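You operate a simulated robot arm through the tools that you are given. There is no shell and no other tool.

You run a simulated two-armed robot. Do the job below in one go: nothing can be reset, and whatever is moved stays where it is left.

JOB
Set the docked display to level 5 and save it.
Fine: mode knob on LEVEL, plus button steps up, green button saves; tester off at the end.

Only the result counts: the job must be done as asked and must still hold three seconds after the hand-in. Knocking over, shifting, dropping, spilling or breaking anything else fails it.

ROBOT AND FRAMES
Two 7-joint arms with fingered hands on one trunk that stands fixed in place. Base frame: the origin is at the foot of the trunk, x ahead of it, y to its left, z up; the work surface is at about z = 72. Readings come in cm, degrees, newtons and seconds.
The left shoulder is at [8, 24.1, 175.7], the right one opposite. With the tool pointing down near the work surface each hand reaches from about 10 to 74 cm from the base axis, measured 20 degrees to its own side. Payload 4.9 kg a hand.
The TCP of each hand is the grasp point between the finger pads, 3.2 cm short of the fingertips. In the tool frame z runs along the fingers and y along their closing line. The gripper opens to 20 cm; its body begins 8.9 cm behind the TCP. The gripper is a hand of 4 fingers: y runs from the thumb to the fingers, the wrist lies at [0, 0, -26.7] in the tool frame.
Orientation is told as [roll, pitch, yaw] about the base's x, y, z axes, in that order, counted from this pose: with the fingers straight down and closing along the base's y, the tool's x points along the base's -x, its y along +y and its z along -z.

CONTROLS
- The arms move only by the tool jog_arm. It takes "left_motion", "right_motion" or both (then of equal length, played together; a hand with none holds still); each is a list of rows, each a list of 6 numbers: the shift along the tool's x, y, z in cm, then the turn, a rotation vector about the tool's x, y, z in degrees. In form: [[x, y, z, wx, wy, wz], ...]. A call has 1 to 20 rows; each row shifts and turns the commanded pose from where the row before left it, along the tool's axes as they then stand. Each row takes 0.2 s and may step no farther than 5 cm and 8.6 degrees from the row before; otherwise, the whole call is refused. Where a pose cannot be reached the arm comes as near as it can. A force on the tool above 40 N (or 10 N above the force at the start of the call, whichever is more), or a blocked arm, ends the call early, and 0.2 s more pass. In this call time passes only in rows, and 0.2 s behind the last. It gives the time, the measured TCP pose, the force on the tool (base axes), the opening and the grip force at its end, in the units of the frame above (readings bear some noise), with the torque about the TCP (base axes, N m) and any sound that the robot's microphone picked up.
- Cameras (640 x 400 px; columns grow to the right, rows downward): "scene" is now at [10.66, -0.5, 190.01]; the picture's right is [0.01, -1.00, 0.00], its down [-0.91, -0.01, -0.40] and it looks along [0.40, 0.01, -0.92] (base axes); focal length 314 px, centre (320, 200). "left" rides on the left gripper at [-6.9, -6.9, -11.6] in its tool frame; the picture's right is [0.71, -0.71, 0.00], its down [0.54, 0.54, -0.64] and it looks along [0.45, 0.45, 0.77] (tool axes); focal length 226 px, centre (320, 200). "right" rides on the right gripper at [6.9, -6.9, -11.6] in its tool frame; the picture's right is [0.71, 0.71, 0.00], its down [-0.54, 0.54, -0.64] and it looks along [-0.45, 0.45, 0.77] (tool axes); focal length 226 px, centre (320, 200). There is no depth. A picture from a camera that has moved, and an enlarged one, comes with that camera's place and axes in the base frame and with its lens. The place of the scene camera against the robot may be out by one fixed shift of up to 2.5 cm in any direction.
- camera(camera): a new picture of that camera. The clock stands still meanwhile.
- raise_lower(by): slides the trunk up (or, below 0, down) by that many cm; the arms and the scene camera ride with it, the base frame stays. It gives what a move gives, with no picture.
- set_fingers(finger1, finger2, finger3, thumb_bend, hand): sets how far each is bent, from 0 (flat) to 1 (curled in); at 0.3 the hand is open as for a grip, at 0.7 the pads meet at the TCP. One left out holds its place. A second passes; each finger stops where it meets its share of the squeeze, and holds until it gets a number again. It is the only way to open and close the hand. It gives what a move gives, with no picture; readings hold the bend of each and the force on the fingers (four entries, about 0 where the hand has none), thumb and palm.
- pan_tilt(pan, tilt): turns the head with the scene camera to pan (to the left, within 86 degrees either way) and tilt (down, from -29 to 69), counted from straight ahead of the robot. It gives what a move gives.
- enlarge(camera, box): a new picture of the part [left, top, right, bottom] of that camera's present view, enlarged. The clock stands still meanwhile.
- sign_off(): hands the job in; it is judged then, once.

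Nothing tells you positions but the pictures and the camera data. Unless the task says otherwise, let go and move clear before handing in.

The tools are called after "Call:" as name(argument=value, ...) on one line, values as JSON. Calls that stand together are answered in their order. jog_arm: Moves the arms, as the interface text tells. Its arguments: {"type":"object","properties":{"left_motion":{"type":"array","items":{"type":"array","items":{"type":"number"}}},"right_motion":{"type":"array","items":{"type":"array","items":{"type":"number"}}}},"required":[]} The other tools are called the same way: raise_lower (by) moves the trunk up or down; set_fingers (finger1, finger2, finger3, thumb_bend, hand) moves the fingers one by one; pan_tilt (pan, tilt) turns the head that bears the scene camera; camera (camera) takes a picture; enlarge (camera, box) takes an enlarged picture of a part of a camera's view; sign_off () hands the job in.

At the start:

```text
clock: 0.0
left_eef_pos: [63.75, 25.57, 109.96]
left_tcp_rot: [0.0, -0.1, 0.1]
left_ft_force: [0.0, 0.7, 0.4]
left_torque: [0.01, -0.02, 0.01]
left_width: 20.0
left_grasp_force: 0.0
left_shape: jaw
left_bend: [0.3, 0.3, 0.3, 0.3]
left_finger forces: [0.0, 0.1, 0.0, 0.1, 0.1, 0.0]
right_eef_pos: [62.04, -25.14, 104.12]
right_tcp_rot: [0.0, 0.0, 0.0]
right_ft_force: [0.6, -1.3, 0.3]
right_torque: [-0.01, -0.04, 0.01]
right_width: 20.01
right_grasp_force: 0.0
right_shape: jaw
right_bend: [0.3, 0.3, 0.3, 0.3]
right_finger forces: [0.1, 0.1, 0.0, 0.1, 0.0, 0.0]
trunk travel left (down, up): [-66.5, 17.5]
head pan, tilt (commanded): [0.8, 66.2]
```

scene: 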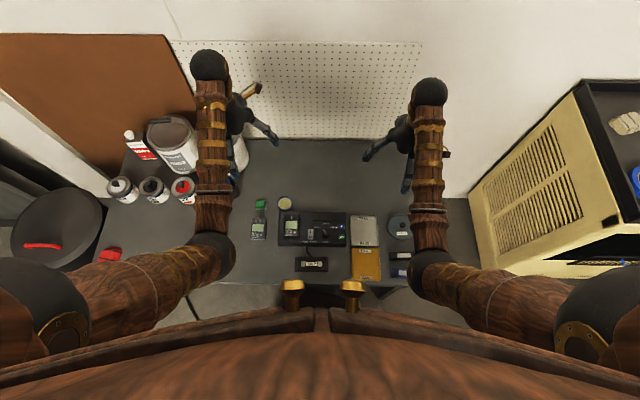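
right: 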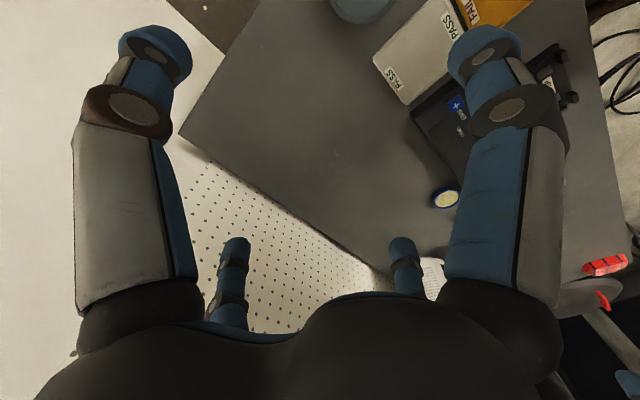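
left: 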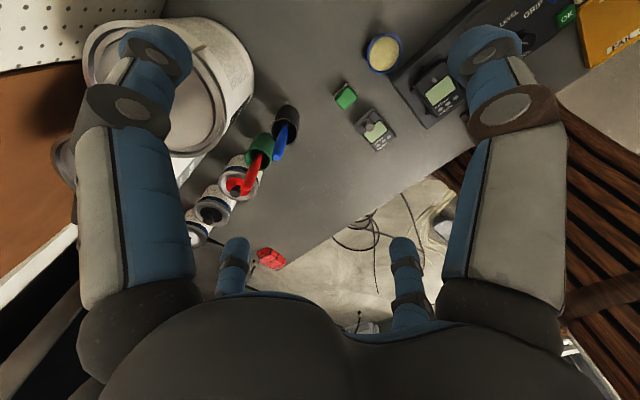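

I see a bench with a tester (a dark panel with a docked display) in the middle. I'll enlarge the scene view to read the panel before moving anything.

Call:
enlarge(camera="scene", box=[240, 180, 420, 292])

Call:
enlarge(camera="left", box=[320, 0, 640, 200])

Call:
enlarge(camera="scene", box=[270, 200, 360, 256])

```text
3.56 times, centred on (330, 236) of scene
camera zoom: at [10.66, -0.5, 190.01], right [0.01, -1.0, 0.0], down [-0.91, -0.01, -0.4], along [0.4, 0.01, -0.92], focal length 1118 px, centre (284, 72)
```

zoom: 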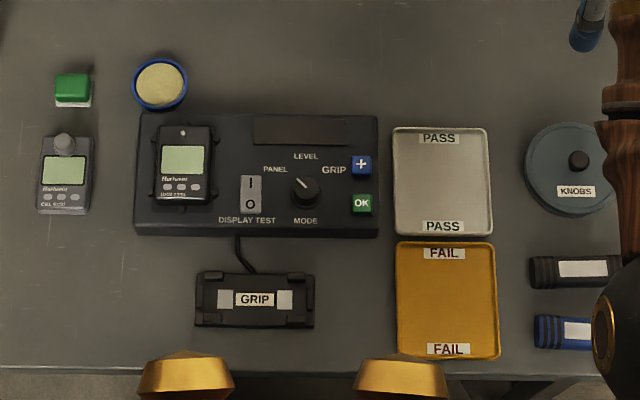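

```text
2.00 times, centred on (480, 100) of left
camera zoom: at [70.79, 18.62, 121.62], right [-0.71, -0.71, 0.0], down [-0.54, 0.54, 0.64], along [-0.45, 0.45, -0.77], focal length 452 px, centre (0, 400)
```

zoom: 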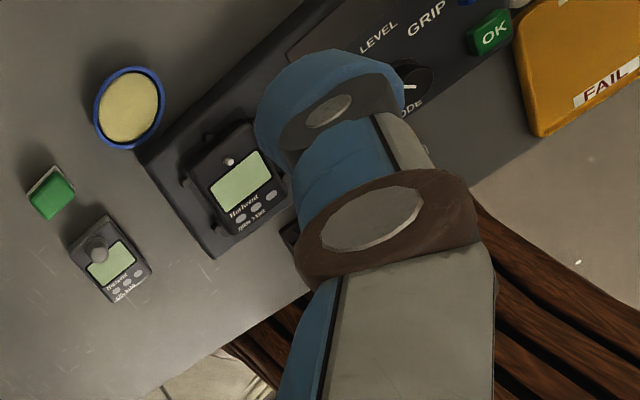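

```text
7.11 times, centred on (315, 228) of scene
camera zoom: at [10.66, -0.5, 190.01], right [0.01, -1.0, 0.0], down [-0.91, -0.01, -0.4], along [0.4, 0.01, -0.92], focal length 2235 px, centre (356, 1)
```

zoom: 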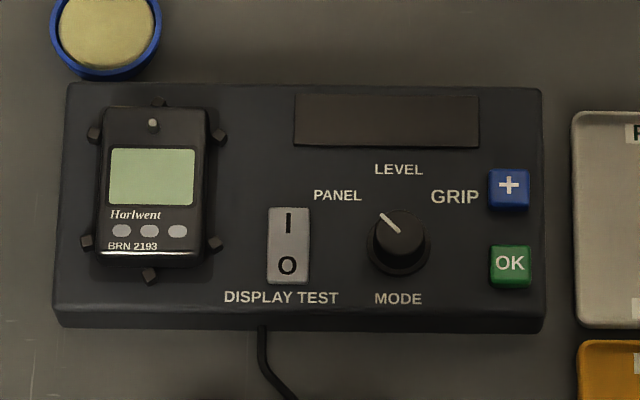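

The tester sits near x≈45, y≈0. Its knob points to PANEL, with a rocker I/O to the left of it and the blue + and green OK buttons to the right. I'll zoom in further to check the rocker, the knob and the display.

Call:
enlarge(camera="scene", box=[304, 220, 348, 247])

Call:
enlarge(camera="scene", box=[276, 210, 312, 242])

Call:
enlarge(camera="right", box=[400, 0, 640, 150])

```text
14.55 times, centred on (326, 234) of scene
camera zoom: at [10.66, -0.5, 190.01], right [0.01, -1.0, 0.0], down [-0.91, -0.01, -0.4], along [0.4, 0.01, -0.92], focal length 4572 px, centre (233, -287)
```

zoom: 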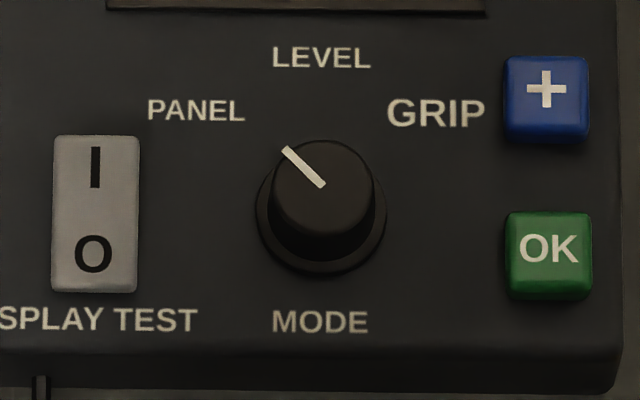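

```text
12.50 times, centred on (294, 226) of scene
camera zoom: at [10.66, -0.5, 190.01], right [0.01, -1.0, 0.0], down [-0.91, -0.01, -0.4], along [0.4, 0.01, -0.92], focal length 3929 px, centre (645, -125)
```

zoom: 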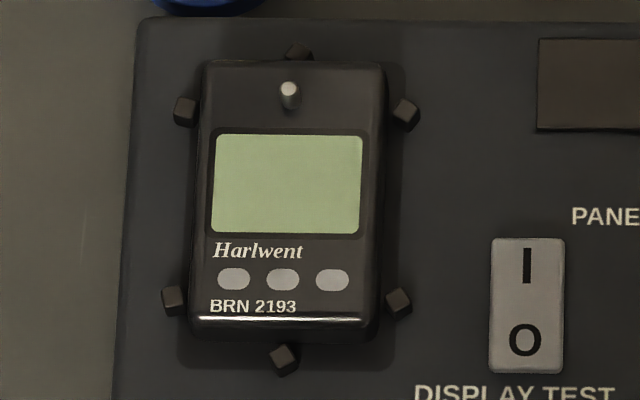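

```text
2.67 times, centred on (520, 75) of right
camera zoom: at [55.18, -32.12, 115.89], right [-0.71, 0.71, 0.0], down [0.54, 0.54, 0.64], along [0.45, 0.45, -0.77], focal length 603 px, centre (-213, 533)
```

zoom: 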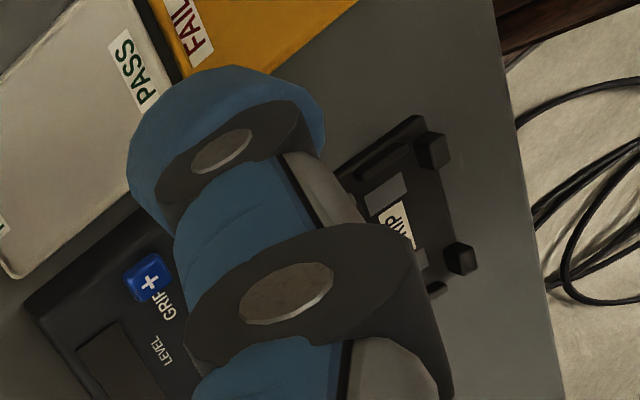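

The rocker looks flat from above, and the knob points about 45° left of LEVEL (PANEL). I'll look at the hands next to understand the finger geometry.

Call:
enlarge(camera="scene", box=[340, 60, 480, 220])

Call:
enlarge(camera="scene", box=[180, 40, 320, 220])

```text
2.50 times, centred on (410, 140) of scene
camera zoom: at [10.66, -0.5, 190.01], right [0.01, -1.0, 0.0], down [-0.91, -0.01, -0.4], along [0.4, 0.01, -0.92], focal length 786 px, centre (95, 350)
```

zoom: 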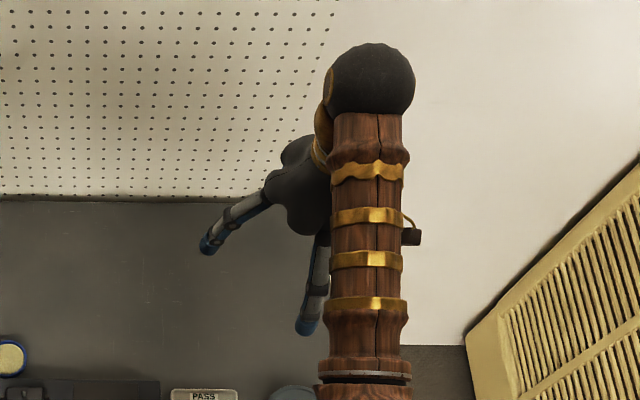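

```text
2.22 times, centred on (250, 130) of scene
camera zoom: at [10.66, -0.5, 190.01], right [0.01, -1.0, 0.0], down [-0.91, -0.01, -0.4], along [0.4, 0.01, -0.92], focal length 698 px, centre (476, 356)
```

zoom: 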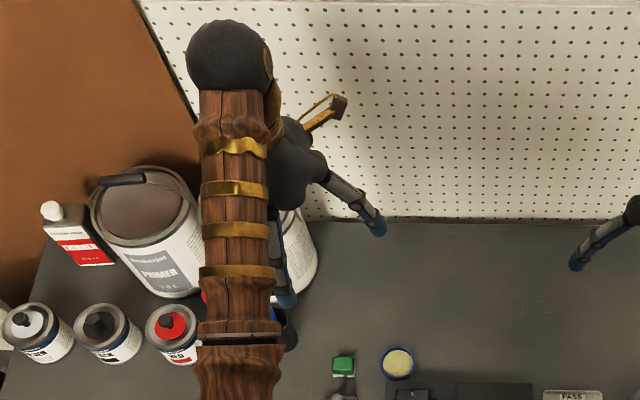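

The fingers are about 2.5 cm thick and arranged as a cross. I'll test single-finger poses in free air with the right hand, to find one that points a lone fingertip straight down.

Call:
set_fingers(hand="right", finger1=0.6, finger2=0.0, finger3=0.3, thumb_bend=0.3)

Call:
camera(camera="right")

Call:
camera(camera="left")

Call:
enlarge(camera="scene", box=[340, 60, 480, 220])

```text
clock: 1.0
left_eef_pos: [63.85, 25.55, 109.92]
left_tcp_rot: [0.0, 0.0, 0.0]
left_ft_force: [1.0, -0.3, 0.0]
left_torque: [-0.01, 0.03, -0.02]
left_width: 19.97
left_grasp_force: 0.1
left_shape: jaw
left_bend: [0.3, 0.3, 0.3, 0.3]
left_finger forces: [0.0, 0.1, 0.0, 0.0, 0.0, 0.0]
right_eef_pos: [61.94, -25.1, 104.22]
right_tcp_rot: [0.0, 0.0, 0.1]
right_ft_force: [-0.9, -0.1, 0.1]
right_torque: [0.02, -0.07, 0.05]
right_width: 10.06
right_grasp_force: 0.1
right_shape: fingers
right_bend: [0.6, 0.01, 0.3, 0.3]
right_finger forces: [0.0, 0.0, 0.0, 0.1, 0.0, 0.0]
trunk travel left (down, up): [-66.5, 17.5]
head pan, tilt (commanded): [0.8, 66.2]
```

```text
taken
camera right: at [55.18, -32.12, 115.89], right [-0.71, 0.71, 0.0], down [0.54, 0.54, 0.64], along [0.45, 0.45, -0.77], focal length 226 px, centre (320, 200)
```

right: 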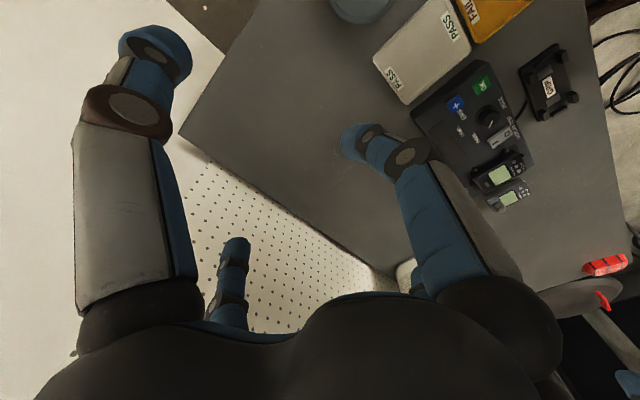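

```text
taken
camera left: at [70.79, 18.62, 121.62], right [-0.71, -0.71, 0.0], down [-0.54, 0.54, 0.64], along [-0.45, 0.45, -0.77], focal length 226 px, centre (320, 200)
```

left: 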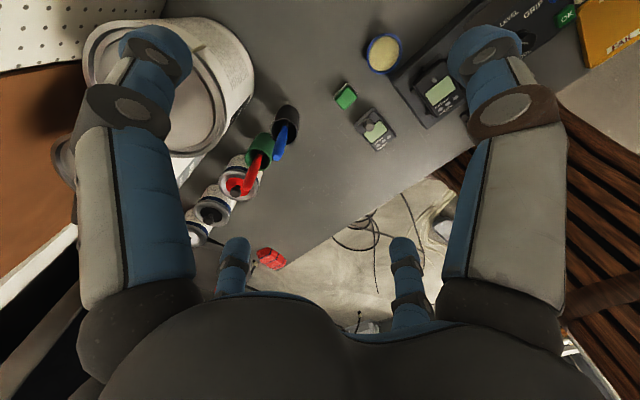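

```text
2.50 times, centred on (410, 140) of scene
camera zoom: at [10.66, -0.5, 190.01], right [0.01, -1.0, 0.0], down [-0.91, -0.01, -0.4], along [0.4, 0.01, -0.92], focal length 786 px, centre (95, 350)
```

zoom: 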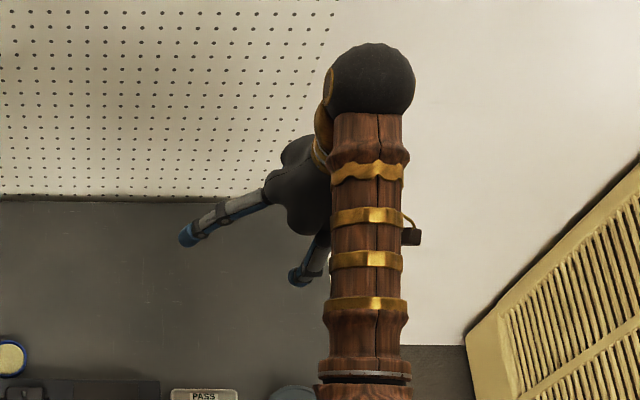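

Finger1 is on the tool's +x side, finger2 on +y, finger3 on −x and the thumb on −y. I'll flatten the right hand out of its camera's view and move it back so that camera looks onto the tester.

Call:
set_fingers(hand="right", finger1=0.0, finger2=0.0, finger3=0.0, thumb_bend=0.0)

Call:
jog_arm(right_motion=[[4.2, 0.8, 0, 0, 0, 0], [4.2, 0.8, 0, 0, 0, 0], [4.2, 0.8, 0, 0, 0, 0], [4.2, 0.8, 0, 0, 0, 0], [4.2, 0.8, 0, 0, 0, 0], [4.2, 0.8, 0, 0, 0, 0], [4.2, 0.8, 0, 0, 0, 0], [0, 0, 0, 0, 0, 0]])

Call:
camera(camera="right")

Call:
camera(camera="scene")

```text
clock: 2.0
left_eef_pos: [63.83, 25.54, 109.94]
left_tcp_rot: [0.0, 0.1, -0.1]
left_ft_force: [-0.2, 0.2, 0.2]
left_torque: [0.02, -0.02, 0.0]
left_width: 19.99
left_grasp_force: 0.1
left_shape: jaw
left_bend: [0.3, 0.3, 0.3, 0.3]
left_finger forces: [0.0, 0.1, 0.1, 0.1, 0.0, 0.1]
right_eef_pos: [62.14, -25.04, 104.26]
right_tcp_rot: [0.0, 0.0, -0.1]
right_ft_force: [0.1, -0.9, 0.1]
right_torque: [-0.02, 0.01, 0.01]
right_width: 18.4
right_grasp_force: 0.1
right_shape: fingers
right_bend: [0.01, 0.01, 0.01, 0.0]
right_finger forces: [0.0, 0.0, 0.1, 0.0, 0.0, 0.0]
trunk travel left (down, up): [-66.5, 17.5]
head pan, tilt (commanded): [0.8, 66.2]
```

```text
clock: 3.8
left_eef_pos: [63.9, 25.58, 109.98]
left_tcp_rot: [-0.1, 0.0, 0.0]
left_ft_force: [0.3, -0.2, -1.1]
left_torque: [-0.01, 0.0, 0.03]
left_width: 19.98
left_grasp_force: 0.1
left_shape: jaw
left_bend: [0.3, 0.3, 0.3, 0.3]
left_finger forces: [0.0, 0.1, 0.0, 0.0, 0.0, 0.0]
right_eef_pos: [32.52, -19.52, 103.89]
right_tcp_rot: [0.0, 0.0, 0.0]
right_ft_force: [0.2, 0.4, 0.0]
right_torque: [-0.02, 0.03, 0.01]
right_width: 18.4
right_grasp_force: 0.0
right_shape: fingers
right_bend: [0.01, 0.01, 0.01, 0.0]
right_finger forces: [0.0, 0.0, 0.0, 0.0, 0.0, 0.1]
trunk travel left (down, up): [-66.5, 17.5]
head pan, tilt (commanded): [0.8, 66.2]
```

```text
taken
camera right: at [25.66, -26.49, 115.63], right [-0.71, 0.71, 0.0], down [0.54, 0.54, 0.64], along [0.45, 0.45, -0.77], focal length 226 px, centre (320, 200)
```

right: 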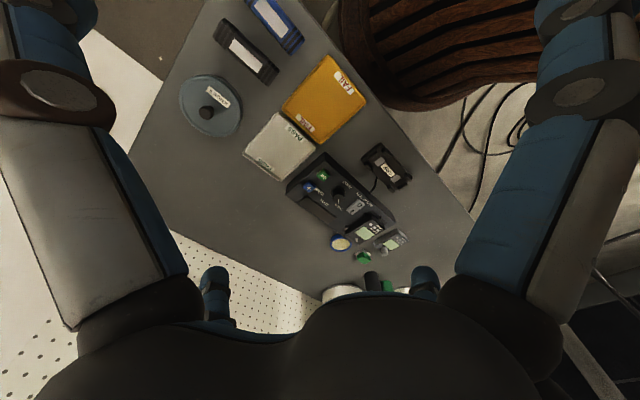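

```text
taken
camera scene: at [10.71, -0.5, 190.0], right [0.01, -1.0, 0.0], down [-0.92, -0.01, -0.4], along [0.4, 0.01, -0.92], focal length 314 px, centre (320, 200)
```

scene: 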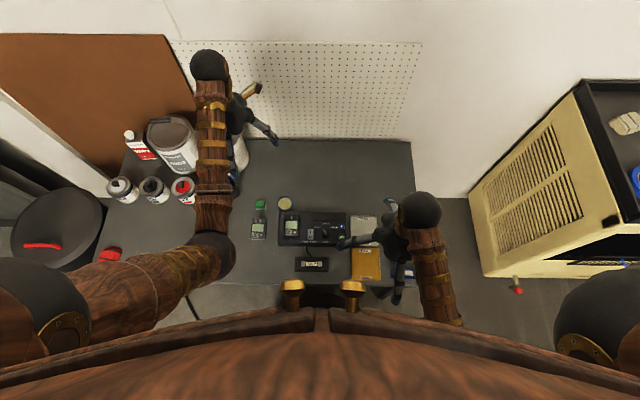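

The right hand camera now has a clear view of the tester near its image centre. I'll zoom in to measure.

Call:
enlarge(camera="right", box=[270, 140, 420, 260])

Call:
enlarge(camera="right", box=[290, 160, 370, 210])

```text
3.33 times, centred on (345, 200) of right
camera zoom: at [25.66, -26.49, 115.63], right [-0.71, 0.71, 0.0], down [0.54, 0.54, 0.64], along [0.45, 0.45, -0.77], focal length 754 px, centre (237, 200)
```

zoom: 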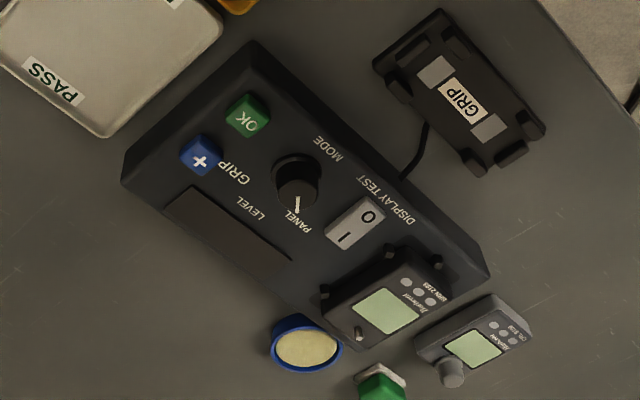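

```text
8.00 times, centred on (330, 185) of right
camera zoom: at [25.66, -26.49, 115.63], right [-0.71, 0.71, 0.0], down [0.54, 0.54, 0.64], along [0.45, 0.45, -0.77], focal length 1808 px, centre (240, 320)
```

zoom: 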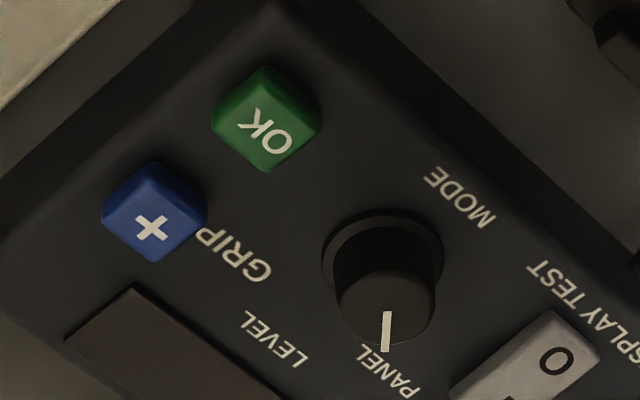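

From triangulation I place the features at:
- knob axis ≈ (44.65, −1.9)
- + ≈ (47.9, −7.65)
- OK ≈ (43.6, −7.7)
- rocker I end ≈ (45.9, 4.0) and O end ≈ (43.2, 4.0)

Button tops are at z≈76.8. Next I'll try a "pointing" hand shape, with finger2 extended and the others curled in.

Call:
set_fingers(hand="right", finger1=1.0, finger2=0.4, finger3=1.0, thumb_bend=1.0)

Call:
camera(camera="right")

Call:
camera(camera="left")

Call:
enlarge(camera="scene", box=[320, 170, 460, 310])

```text
clock: 4.8
left_eef_pos: [63.78, 25.42, 109.94]
left_tcp_rot: [0.0, 0.0, 0.0]
left_ft_force: [0.6, 0.4, -0.5]
left_torque: [0.02, 0.02, 0.0]
left_width: 19.96
left_grasp_force: 0.0
left_shape: jaw
left_bend: [0.3, 0.3, 0.3, 0.3]
left_finger forces: [0.1, 0.1, 0.0, 0.0, 0.0, 0.0]
right_eef_pos: [32.43, -19.45, 104.0]
right_tcp_rot: [0.0, 0.0, 0.0]
right_ft_force: [-0.7, -0.4, -0.2]
right_torque: [0.01, -0.04, 0.04]
right_width: 0.01
right_grasp_force: 0.1
right_shape: fingers
right_bend: [0.82, 0.4, 0.82, 0.76]
right_finger forces: [0.0, 0.0, 0.0, 0.1, 0.0, 0.0]
trunk travel left (down, up): [-66.5, 17.5]
head pan, tilt (commanded): [0.8, 66.2]
```

```text
taken
camera right: at [25.62, -26.5, 115.64], right [-0.71, 0.71, 0.0], down [0.54, 0.54, 0.64], along [0.45, 0.45, -0.77], focal length 226 px, centre (320, 200)
```

right: 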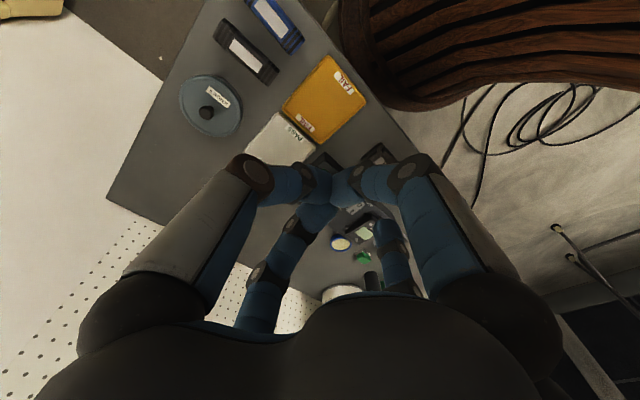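

```text
taken
camera left: at [70.74, 18.62, 121.65], right [-0.71, -0.71, 0.0], down [-0.54, 0.54, 0.64], along [-0.45, 0.45, -0.77], focal length 226 px, centre (320, 200)
```

left: 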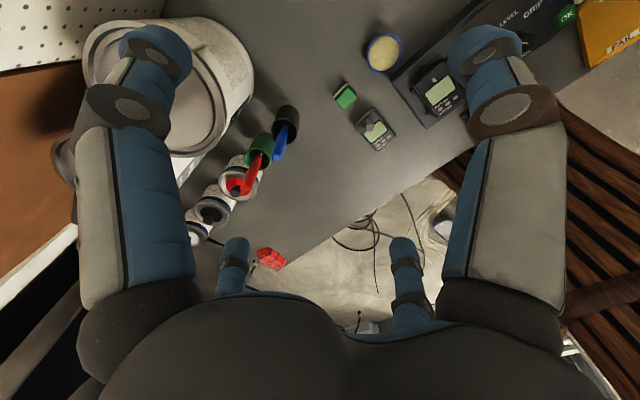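

```text
2.86 times, centred on (390, 240) of scene
camera zoom: at [10.59, -0.5, 190.01], right [0.01, -1.0, 0.0], down [-0.91, -0.01, -0.4], along [0.4, 0.01, -0.91], focal length 898 px, centre (120, 86)
```

zoom: 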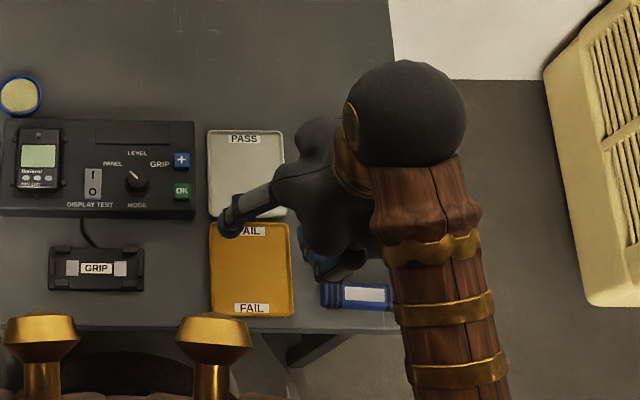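

The curled fingers leave little clearance, so for pressing I plan to use finger2 with the hand tilted and the others flat. First I'll check the two-digit pinch (thumb and finger2) that I'll need for the knob.

Call:
set_fingers(hand="right", finger1=0.0, finger3=0.0, finger2=0.58, thumb_bend=0.58)

Call:
camera(camera="right")

Call:
enlarge(camera="scene", box=[320, 170, 460, 310])

```text
clock: 5.8
left_eef_pos: [63.79, 25.54, 109.91]
left_tcp_rot: [0.0, 0.1, 0.0]
left_ft_force: [-0.3, 1.2, -0.5]
left_torque: [-0.01, -0.02, 0.0]
left_width: 19.99
left_grasp_force: 0.1
left_shape: jaw
left_bend: [0.3, 0.3, 0.3, 0.3]
left_finger forces: [0.0, 0.0, 0.0, 0.0, 0.0, 0.0]
right_eef_pos: [32.52, -19.51, 103.93]
right_tcp_rot: [0.1, 0.1, -0.1]
right_ft_force: [-0.2, 0.0, -0.1]
right_torque: [0.02, 0.03, 0.0]
right_width: 13.34
right_grasp_force: 0.0
right_shape: fingers
right_bend: [0.01, 0.57, 0.01, 0.57]
right_finger forces: [0.0, 0.0, 0.0, 0.0, 0.1, 0.0]
trunk travel left (down, up): [-66.5, 17.5]
head pan, tilt (commanded): [0.8, 66.2]
```

```text
taken
camera right: at [25.66, -26.5, 115.63], right [-0.71, 0.71, 0.0], down [0.54, 0.54, 0.64], along [0.45, 0.45, -0.77], focal length 226 px, centre (320, 200)
```

right: 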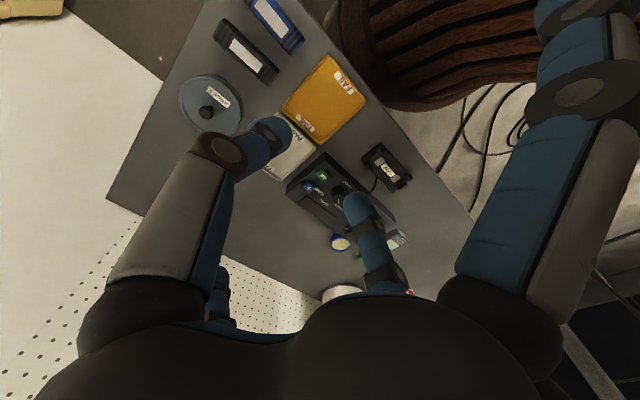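

```text
2.86 times, centred on (390, 240) of scene
camera zoom: at [10.66, -0.5, 190.0], right [0.01, -1.0, 0.0], down [-0.91, -0.01, -0.4], along [0.4, 0.01, -0.92], focal length 898 px, centre (120, 86)
```

zoom: 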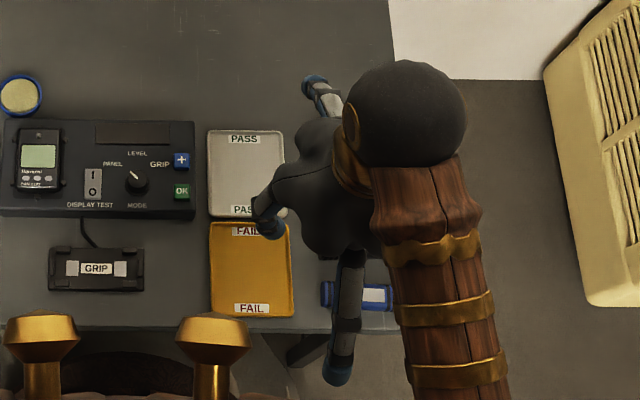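

The distal segments are nearly vertical at bend 0.57, with tips about 4 cm off the axis, so that pinch suits the knob. I'll yaw the left hand to act as an observing camera with its fingers flat, and bring the right hand high above the knob with 45° yaw.

Call:
set_fingers(hand="left", finger1=0.0, finger2=0.0, finger3=0.0, thumb_bend=0.0)

Call:
jog_arm(left_motion=[[-1.2, -3.2, -1.7, 0, 0, 0], [-1.2, -3.2, -1.7, 0, 0, 0], [0, 0, 0, 0, 0, -8.2], [0, 0, 0, 0, 0, -8.2], [0, 0, 0, 0, 0, -8.2], [0, 0, 0, 0, 0, -8.2], [0, 0, 0, 0, 0, -8.2], [0, 0, 0, 0, 0, -8.2], [0, 0, 0, 0, 0, -8.2], [0, 0, 0, 0, 0, -8.2], [0, 0, 0, 0, 0, -8.2], [0, 0, 0, 0, 0, -8.2], [0, 0, 0, 0, 0, -8.0], [0, 0, 0, 0, 0, 0]])

Call:
camera(camera="left")

```text
clock: 6.8
left_eef_pos: [63.79, 25.44, 109.99]
left_tcp_rot: [0.0, 0.0, 0.1]
left_ft_force: [-0.1, -0.3, 0.0]
left_torque: [-0.02, 0.01, -0.02]
left_width: 18.37
left_grasp_force: 0.0
left_shape: fingers
left_bend: [0.01, 0.01, 0.01, 0.0]
left_finger forces: [0.1, 0.0, 0.1, 0.0, 0.1, 0.1]
right_eef_pos: [32.67, -19.49, 103.97]
right_tcp_rot: [0.0, -0.1, 0.1]
right_ft_force: [-0.5, 0.7, 0.2]
right_torque: [-0.01, 0.03, -0.03]
right_width: 13.35
right_grasp_force: 0.1
right_shape: fingers
right_bend: [0.01, 0.57, 0.01, 0.57]
right_finger forces: [0.1, 0.1, 0.1, 0.1, 0.1, 0.0]
trunk travel left (down, up): [-66.5, 17.5]
head pan, tilt (commanded): [0.8, 66.2]
```

```text
clock: 9.8
left_eef_pos: [66.22, 19.08, 113.36]
left_tcp_rot: [0.0, 0.0, 90.1]
left_ft_force: [-0.2, -0.6, 0.3]
left_torque: [0.02, 0.0, 0.0]
left_width: 18.42
left_grasp_force: 0.1
left_shape: fingers
left_bend: [0.01, 0.01, 0.01, 0.0]
left_finger forces: [0.0, 0.0, 0.0, 0.0, 0.0, 0.0]
right_eef_pos: [32.54, -19.47, 103.97]
right_tcp_rot: [0.1, 0.0, 0.0]
right_ft_force: [-0.5, -0.1, 0.4]
right_torque: [0.02, -0.02, -0.03]
right_width: 13.35
right_grasp_force: 0.1
right_shape: fingers
right_bend: [0.01, 0.57, 0.01, 0.57]
right_finger forces: [0.1, 0.1, 0.0, 0.0, 0.0, 0.0]
trunk travel left (down, up): [-66.5, 17.5]
head pan, tilt (commanded): [0.8, 66.2]
```

```text
taken
camera left: at [73.22, 25.99, 125.0], right [0.71, -0.71, 0.0], down [-0.54, -0.54, 0.64], along [-0.45, -0.46, -0.77], focal length 226 px, centre (320, 200)
```

left: 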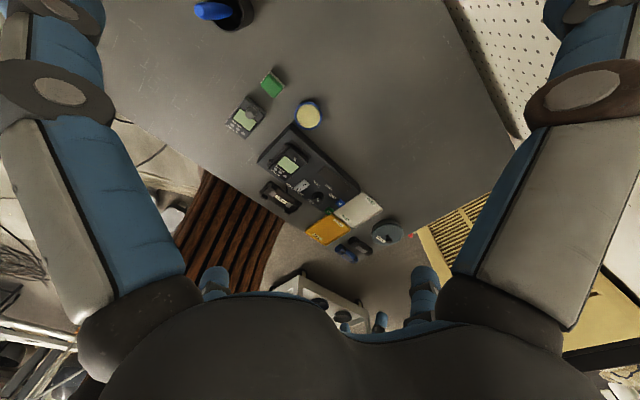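

The left hand camera now watches the whole tester clearly. I'll zoom in to refine the positions of the controls from this side.

Call:
enlarge(camera="left", box=[250, 115, 410, 225])

Call:
enlarge(camera="left", box=[280, 165, 360, 215])

```text
3.64 times, centred on (330, 170) of left
camera zoom: at [73.22, 25.99, 125.0], right [0.71, -0.71, 0.0], down [-0.54, -0.54, 0.64], along [-0.45, -0.46, -0.77], focal length 822 px, centre (284, 309)
```

zoom: 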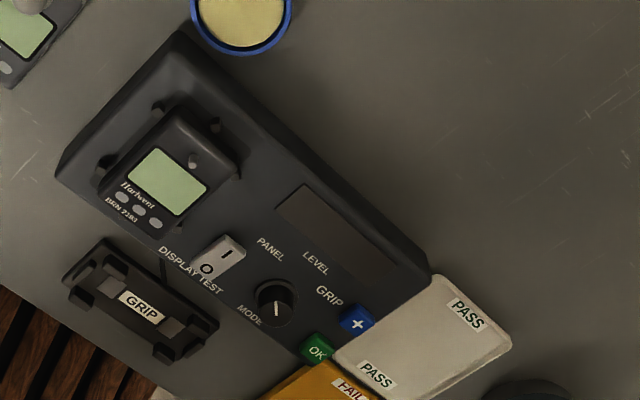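

```text
8.00 times, centred on (320, 190) of left
camera zoom: at [73.22, 25.99, 125.0], right [0.71, -0.71, 0.0], down [-0.54, -0.54, 0.64], along [-0.45, -0.46, -0.77], focal length 1808 px, centre (320, 280)
```

zoom: 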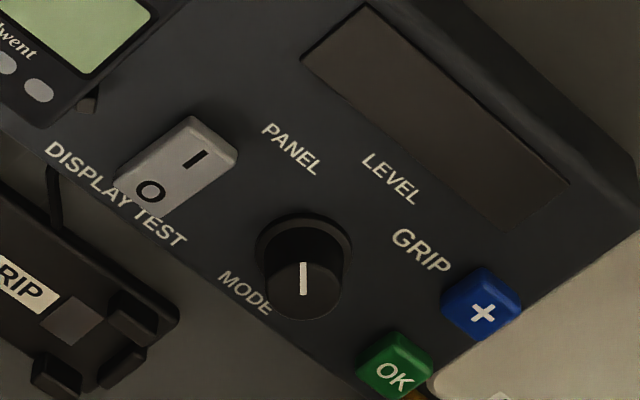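

The left view confirms the rocker's O side is pressed, so the tester is off. The knob axis is ≈ (44.75, −1.75) with its top at z≈77.9 and the panel at z≈75.5. I'll move the right hand above the knob with 45° yaw.

Call:
jog_arm(right_motion=[[-2.44, 3.544, 0, 0, 0, 0], [-2.44, 3.544, 0, 0, 0, 0], [-2.44, 3.544, 0, 0, 0, 0], [-2.44, 3.544, 0, 0, 0, 0], [-2.44, 3.544, 0, 0, 0, 0], [0, 0, 0, 0, 0, -7.5], [0, 0, 0, 0, 0, -7.5], [0, 0, 0, 0, 0, -7.5], [0, 0, 0, 0, 0, -7.5], [0, 0, 0, 0, 0, -7.5], [0, 0, 0, 0, 0, -7.5], [0, 0, 0, 0, 0, 0]])

Call:
camera(camera="right")

Call:
camera(camera="left")

Call:
camera(camera="scene")

```text
clock: 12.4
left_eef_pos: [66.3, 19.1, 113.24]
left_tcp_rot: [0.0, 0.0, 90.0]
left_ft_force: [-0.1, 0.8, 0.6]
left_torque: [0.0, -0.01, 0.02]
left_width: 18.43
left_grasp_force: 0.1
left_shape: fingers
left_bend: [0.01, 0.01, 0.01, 0.0]
left_finger forces: [0.1, 0.1, 0.1, 0.0, 0.0, 0.1]
right_eef_pos: [44.78, -1.81, 104.2]
right_tcp_rot: [0.0, -0.1, 45.0]
right_ft_force: [0.3, 0.5, 0.8]
right_torque: [0.03, 0.01, -0.03]
right_width: 13.34
right_grasp_force: 0.1
right_shape: fingers
right_bend: [0.01, 0.57, 0.01, 0.57]
right_finger forces: [0.1, 0.0, 0.1, 0.0, 0.0, 0.0]
trunk travel left (down, up): [-66.5, 17.5]
head pan, tilt (commanded): [0.8, 66.2]
```

```text
taken
camera right: at [44.89, -11.66, 115.98], right [-1.0, 0.0, 0.0], down [0.0, 0.77, 0.64], along [0.0, 0.64, -0.77], focal length 226 px, centre (320, 200)
```

right: 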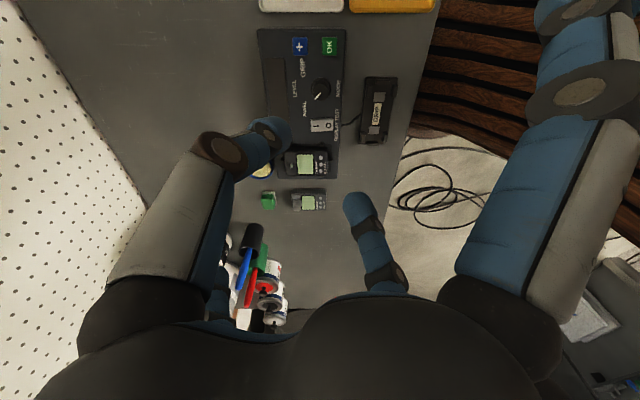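

```text
taken
camera left: at [73.23, 25.97, 125.0], right [0.71, -0.71, 0.0], down [-0.54, -0.54, 0.64], along [-0.45, -0.45, -0.77], focal length 226 px, centre (320, 200)
```

left: 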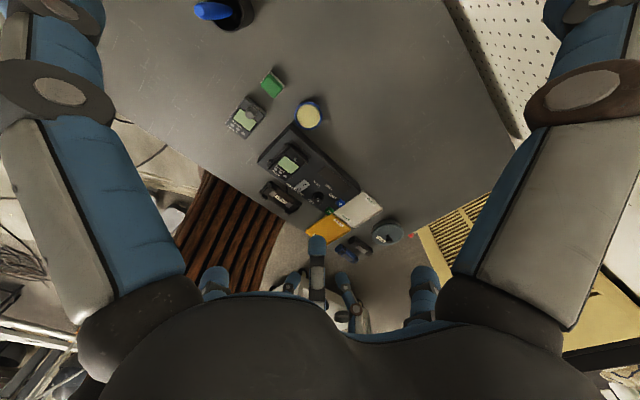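

```text
taken
camera scene: at [10.66, -0.49, 190.0], right [0.01, -1.0, 0.0], down [-0.91, -0.01, -0.4], along [0.4, 0.01, -0.92], focal length 314 px, centre (320, 200)
```

scene: 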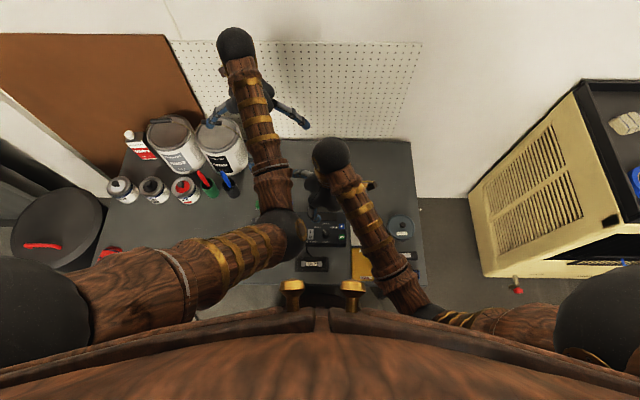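

The right hand is above the knob at yaw 45°, and the view down is clear. I'll refine the knob position from this new viewpoint.

Call:
enlarge(camera="right", box=[280, 60, 360, 110])

Call:
enlarge(camera="right", box=[190, 80, 450, 300])

```text
8.00 times, centred on (320, 85) of right
camera zoom: at [44.89, -11.66, 115.98], right [-1.0, 0.0, 0.0], down [0.0, 0.77, 0.64], along [0.0, 0.64, -0.77], focal length 1808 px, centre (320, 1120)
```

zoom: 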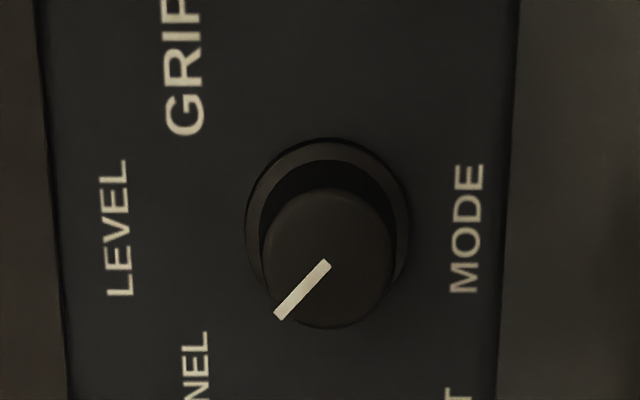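

```text
1.82 times, centred on (320, 190) of right
camera zoom: at [44.89, -11.66, 115.98], right [-1.0, 0.0, 0.0], down [0.0, 0.77, 0.64], along [0.0, 0.64, -0.77], focal length 411 px, centre (320, 218)
```

zoom: 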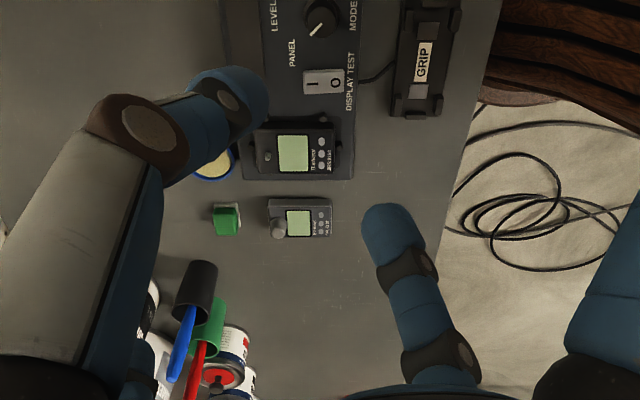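

From the steep view the knob sits at (44.75, −1.85), well aligned with the TCP. I'll descend part way and check the fingertip height against the knob.

Call:
jog_arm(right_motion=[[0, 0, 3.6, 0, 0, 0], [0, 0, 3.6, 0, 0, 0], [0, 0, 3.6, 0, 0, 0], [0, 0, 3.6, 0, 0, 0], [0, 0, 3.6, 0, 0, 0], [0, 0, 0, 0, 0, 0]])

Call:
camera(camera="right")

Call:
enlarge(camera="left", box=[250, 115, 410, 225])

```text
clock: 13.8
left_eef_pos: [66.24, 19.08, 113.42]
left_tcp_rot: [0.0, -0.1, 90.0]
left_ft_force: [0.2, -0.3, -0.5]
left_torque: [0.01, -0.01, 0.01]
left_width: 18.42
left_grasp_force: 0.0
left_shape: fingers
left_bend: [0.01, 0.01, 0.01, 0.0]
left_finger forces: [0.0, 0.0, 0.1, 0.0, 0.0, 0.0]
right_eef_pos: [44.83, -1.71, 86.31]
right_tcp_rot: [-0.1, 0.1, 45.1]
right_ft_force: [-0.9, -1.2, 0.0]
right_torque: [0.02, -0.04, 0.01]
right_width: 13.37
right_grasp_force: 0.1
right_shape: fingers
right_bend: [0.01, 0.57, 0.01, 0.57]
right_finger forces: [0.0, 0.1, 0.0, 0.0, 0.0, 0.0]
trunk travel left (down, up): [-66.5, 17.5]
head pan, tilt (commanded): [0.8, 66.2]
```

```text
taken
camera right: at [44.79, -11.59, 97.95], right [-1.0, 0.0, 0.0], down [0.0, 0.77, 0.64], along [0.0, 0.64, -0.77], focal length 226 px, centre (320, 200)
```

right: 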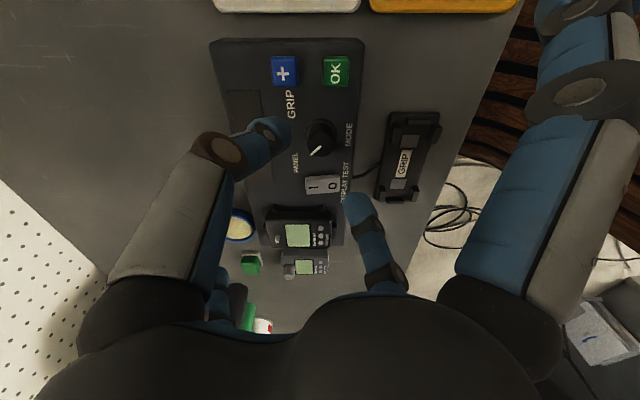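

```text
3.64 times, centred on (330, 170) of left
camera zoom: at [73.22, 25.95, 125.02], right [0.71, -0.71, 0.0], down [-0.54, -0.54, 0.64], along [-0.45, -0.45, -0.77], focal length 822 px, centre (284, 309)
```

zoom: 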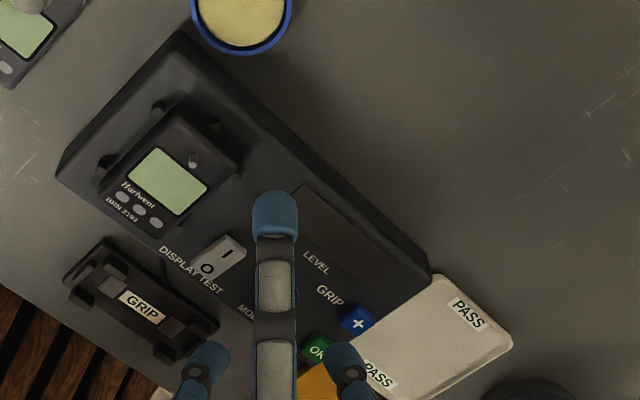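

At bend 0.57 the fingertips end about 4.9 cm below the TCP and 4.5 cm off the axis. The thumb would pass close to the + button, so I'll narrow the pinch slightly before descending further.

Call:
set_fingers(hand="right", finger2=0.61, thumb_bend=0.61)

Call:
jog_arm(right_motion=[[0, 0, 1.5, 0, 0, 0], [0, 0, 1.5, 0, 0, 0], [0, 0, 0, 0, 0, 0]])

Call:
camera(camera="right")

Call:
enlarge(camera="right", box=[200, 60, 420, 260])

Call:
enlarge(camera="left", box=[270, 165, 370, 235])

```text
clock: 14.8
left_eef_pos: [66.26, 18.99, 113.39]
left_tcp_rot: [0.1, -0.1, 90.0]
left_ft_force: [-0.5, -0.1, 0.4]
left_torque: [0.0, 0.01, 0.03]
left_width: 18.41
left_grasp_force: 0.0
left_shape: fingers
left_bend: [0.01, 0.01, 0.01, 0.0]
left_finger forces: [0.0, 0.1, 0.0, 0.0, 0.0, 0.0]
right_eef_pos: [44.79, -1.76, 86.26]
right_tcp_rot: [0.0, 0.0, 44.9]
right_ft_force: [0.2, -0.3, 0.0]
right_torque: [-0.04, -0.01, 0.0]
right_width: 13.08
right_grasp_force: 0.0
right_shape: fingers
right_bend: [0.01, 0.61, 0.01, 0.61]
right_finger forces: [0.0, 0.0, 0.0, 0.0, 0.1, 0.0]
trunk travel left (down, up): [-66.5, 17.5]
head pan, tilt (commanded): [0.8, 66.2]
```

```text
clock: 15.6
left_eef_pos: [66.19, 19.01, 113.43]
left_tcp_rot: [0.0, 0.0, 90.0]
left_ft_force: [-0.3, 0.6, -0.3]
left_torque: [-0.01, 0.02, -0.01]
left_width: 18.42
left_grasp_force: 0.0
left_shape: fingers
left_bend: [0.01, 0.01, 0.01, 0.0]
left_finger forces: [0.0, 0.0, 0.1, 0.0, 0.0, 0.0]
right_eef_pos: [44.78, -1.64, 83.29]
right_tcp_rot: [0.0, 0.0, 45.0]
right_ft_force: [0.6, -0.1, 0.1]
right_torque: [-0.01, -0.01, 0.01]
right_width: 13.09
right_grasp_force: 0.1
right_shape: fingers
right_bend: [0.01, 0.61, 0.01, 0.61]
right_finger forces: [0.0, 0.1, 0.0, 0.1, 0.1, 0.1]
trunk travel left (down, up): [-66.5, 17.5]
head pan, tilt (commanded): [0.8, 66.2]
```

```text
taken
camera right: at [44.78, -11.58, 94.96], right [-1.0, 0.0, 0.0], down [0.0, 0.77, 0.64], along [0.0, 0.64, -0.77], focal length 226 px, centre (320, 200)
```

right: 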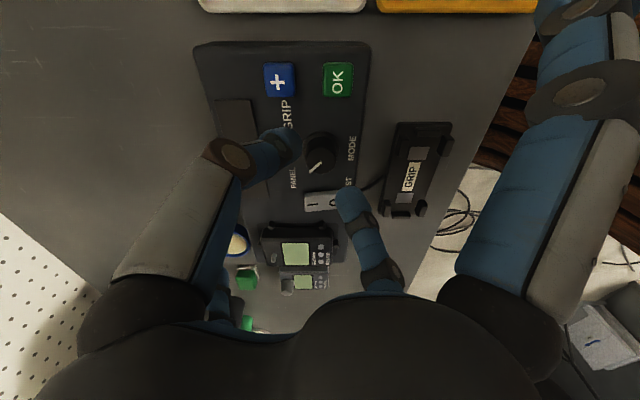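

```text
2.00 times, centred on (310, 160) of right
camera zoom: at [44.78, -11.58, 94.96], right [-1.0, 0.0, 0.0], down [0.0, 0.77, 0.64], along [0.0, 0.64, -0.77], focal length 452 px, centre (340, 280)
```

zoom: 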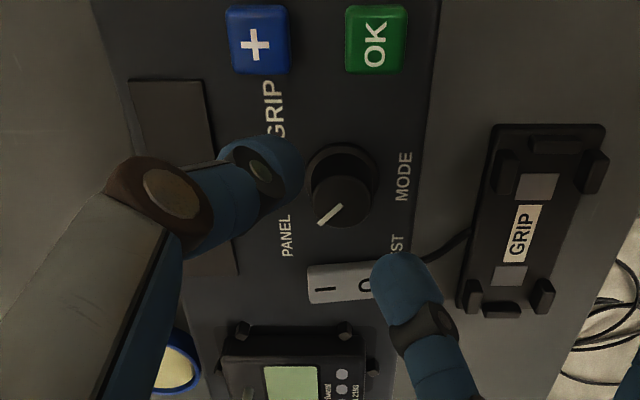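

```text
5.71 times, centred on (320, 200) of left
camera zoom: at [73.22, 25.96, 125.02], right [0.71, -0.71, 0.0], down [-0.54, -0.54, 0.64], along [-0.45, -0.45, -0.77], focal length 1292 px, centre (320, 200)
```

zoom: 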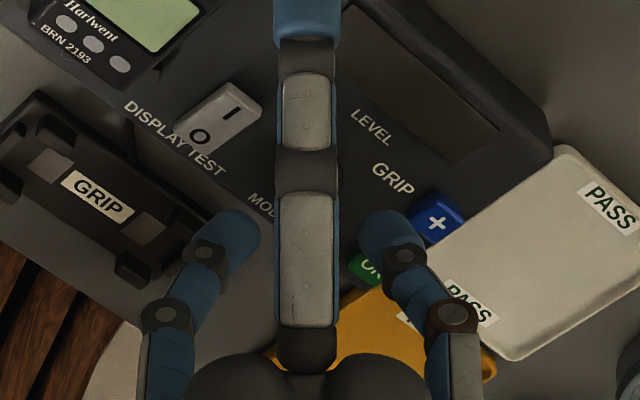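

The pinch straddles the knob cleanly and stays clear of the buttons and rocker. I'll descend the last 2.2 cm so the tips sit beside the knob just above the panel.

Call:
jog_arm(right_motion=[[0, 0, 0.8, 0, 0, 0], [0, 0, 0.7, 0, 0, 0], [0, 0, 0.7, 0, 0, 0], [0, 0, 0, 0, 0, 0]])

Call:
camera(camera="right")

Call:
enlarge(camera="right", box=[220, 80, 400, 240])

Call:
enlarge(camera="left", box=[270, 165, 370, 235])

```text
clock: 16.6
left_eef_pos: [66.17, 19.07, 113.37]
left_tcp_rot: [0.0, 0.1, 89.9]
left_ft_force: [0.3, 0.4, -0.2]
left_torque: [0.0, 0.01, -0.03]
left_width: 18.41
left_grasp_force: 0.1
left_shape: fingers
left_bend: [0.01, 0.01, 0.01, 0.0]
left_finger forces: [0.0, 0.0, 0.1, 0.1, 0.0, 0.0]
right_eef_pos: [44.7, -1.69, 80.97]
right_tcp_rot: [0.0, -0.1, 45.1]
right_ft_force: [0.5, 0.3, -0.6]
right_torque: [-0.02, 0.0, -0.02]
right_width: 13.08
right_grasp_force: 0.0
right_shape: fingers
right_bend: [0.01, 0.61, 0.01, 0.61]
right_finger forces: [0.1, 0.0, 0.0, 0.0, 0.0, 0.0]
trunk travel left (down, up): [-66.5, 17.5]
head pan, tilt (commanded): [0.8, 66.2]
```

```text
taken
camera right: at [44.83, -11.6, 92.66], right [-1.0, 0.0, 0.0], down [0.0, 0.77, 0.64], along [0.0, 0.64, -0.77], focal length 226 px, centre (320, 200)
```

right: 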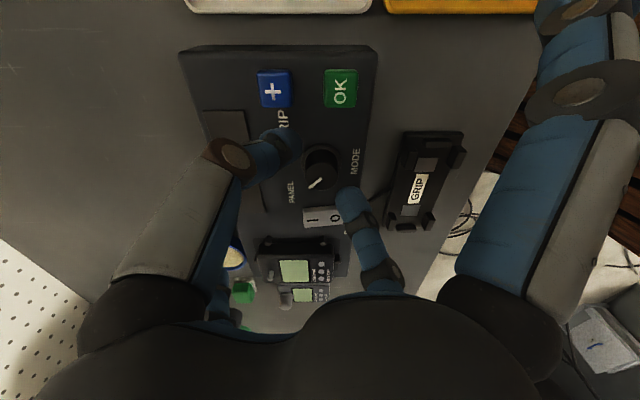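

```text
2.50 times, centred on (310, 160) of right
camera zoom: at [44.83, -11.6, 92.66], right [-1.0, 0.0, 0.0], down [0.0, 0.77, 0.64], along [0.0, 0.64, -0.77], focal length 565 px, centre (345, 300)
```

zoom: 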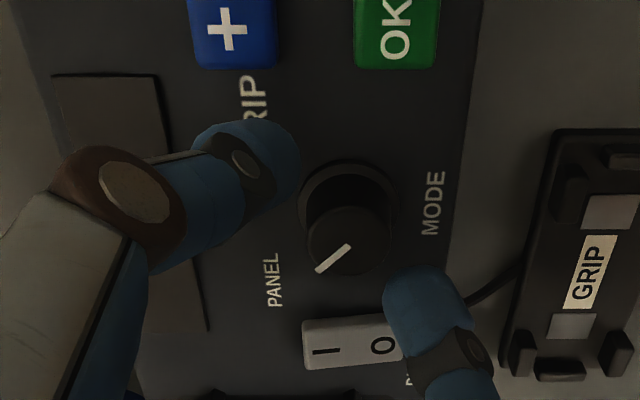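

```text
5.71 times, centred on (320, 200) of left
camera zoom: at [73.23, 25.96, 125.0], right [0.71, -0.71, 0.0], down [-0.54, -0.54, 0.64], along [-0.45, -0.45, -0.77], focal length 1292 px, centre (320, 200)
```

zoom: 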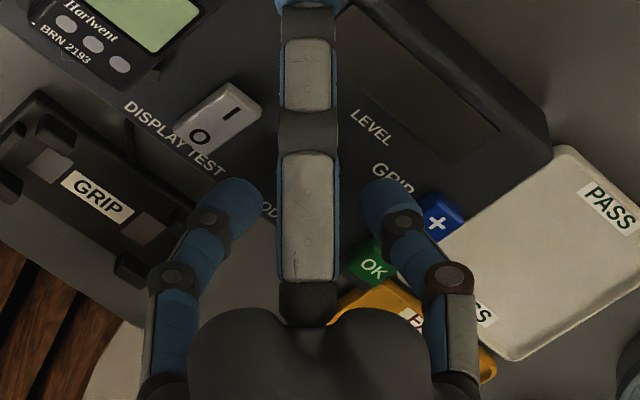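

The tips are about 0.5 cm above the panel on both sides of the knob, with no contact forces. I'll close the pinch gently.

Call:
set_fingers(hand="right", finger2=0.66, thumb_bend=0.66)

Call:
enlarge(camera="right", box=[220, 80, 400, 240])

Call:
enlarge(camera="left", box=[270, 165, 370, 235])

```text
clock: 17.6
left_eef_pos: [66.23, 19.07, 113.2]
left_tcp_rot: [0.0, 0.0, 90.0]
left_ft_force: [0.7, 0.3, 0.2]
left_torque: [-0.01, 0.0, 0.01]
left_width: 18.38
left_grasp_force: 0.0
left_shape: fingers
left_bend: [0.01, 0.01, 0.01, 0.0]
left_finger forces: [0.1, 0.0, 0.1, 0.0, 0.0, 0.0]
right_eef_pos: [44.81, -1.63, 81.0]
right_tcp_rot: [0.0, 0.0, 45.1]
right_ft_force: [-0.8, -0.2, -0.2]
right_torque: [0.0, 0.0, 0.01]
right_width: 12.81
right_grasp_force: 1.7
right_shape: fingers
right_bend: [0.01, 0.65, 0.01, 0.66]
right_finger forces: [0.0, 1.1, 0.1, 0.0, 0.9, 0.1]
trunk travel left (down, up): [-66.5, 17.5]
head pan, tilt (commanded): [0.8, 66.2]
```

```text
2.50 times, centred on (310, 160) of right
camera zoom: at [44.83, -11.59, 92.68], right [-1.0, 0.0, 0.0], down [0.0, 0.77, 0.64], along [0.0, 0.64, -0.77], focal length 565 px, centre (345, 300)
```

zoom: 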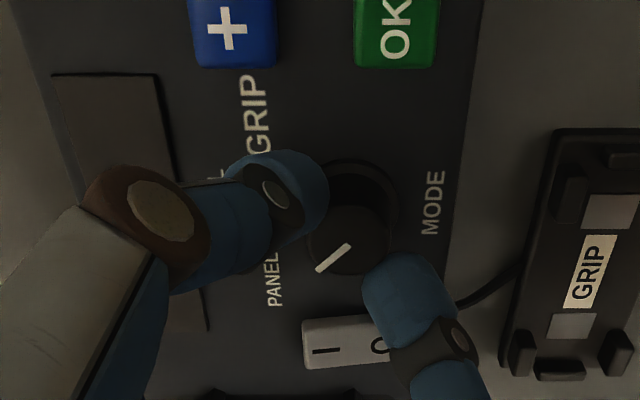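

```text
5.71 times, centred on (320, 200) of left
camera zoom: at [73.23, 25.96, 125.01], right [0.71, -0.71, 0.0], down [-0.54, -0.54, 0.64], along [-0.45, -0.45, -0.77], focal length 1292 px, centre (320, 200)
```

zoom: 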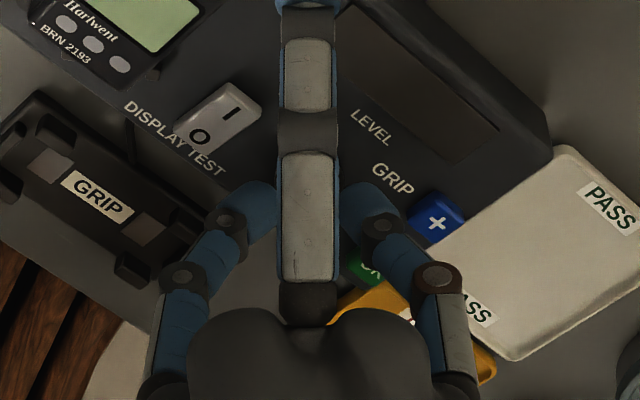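

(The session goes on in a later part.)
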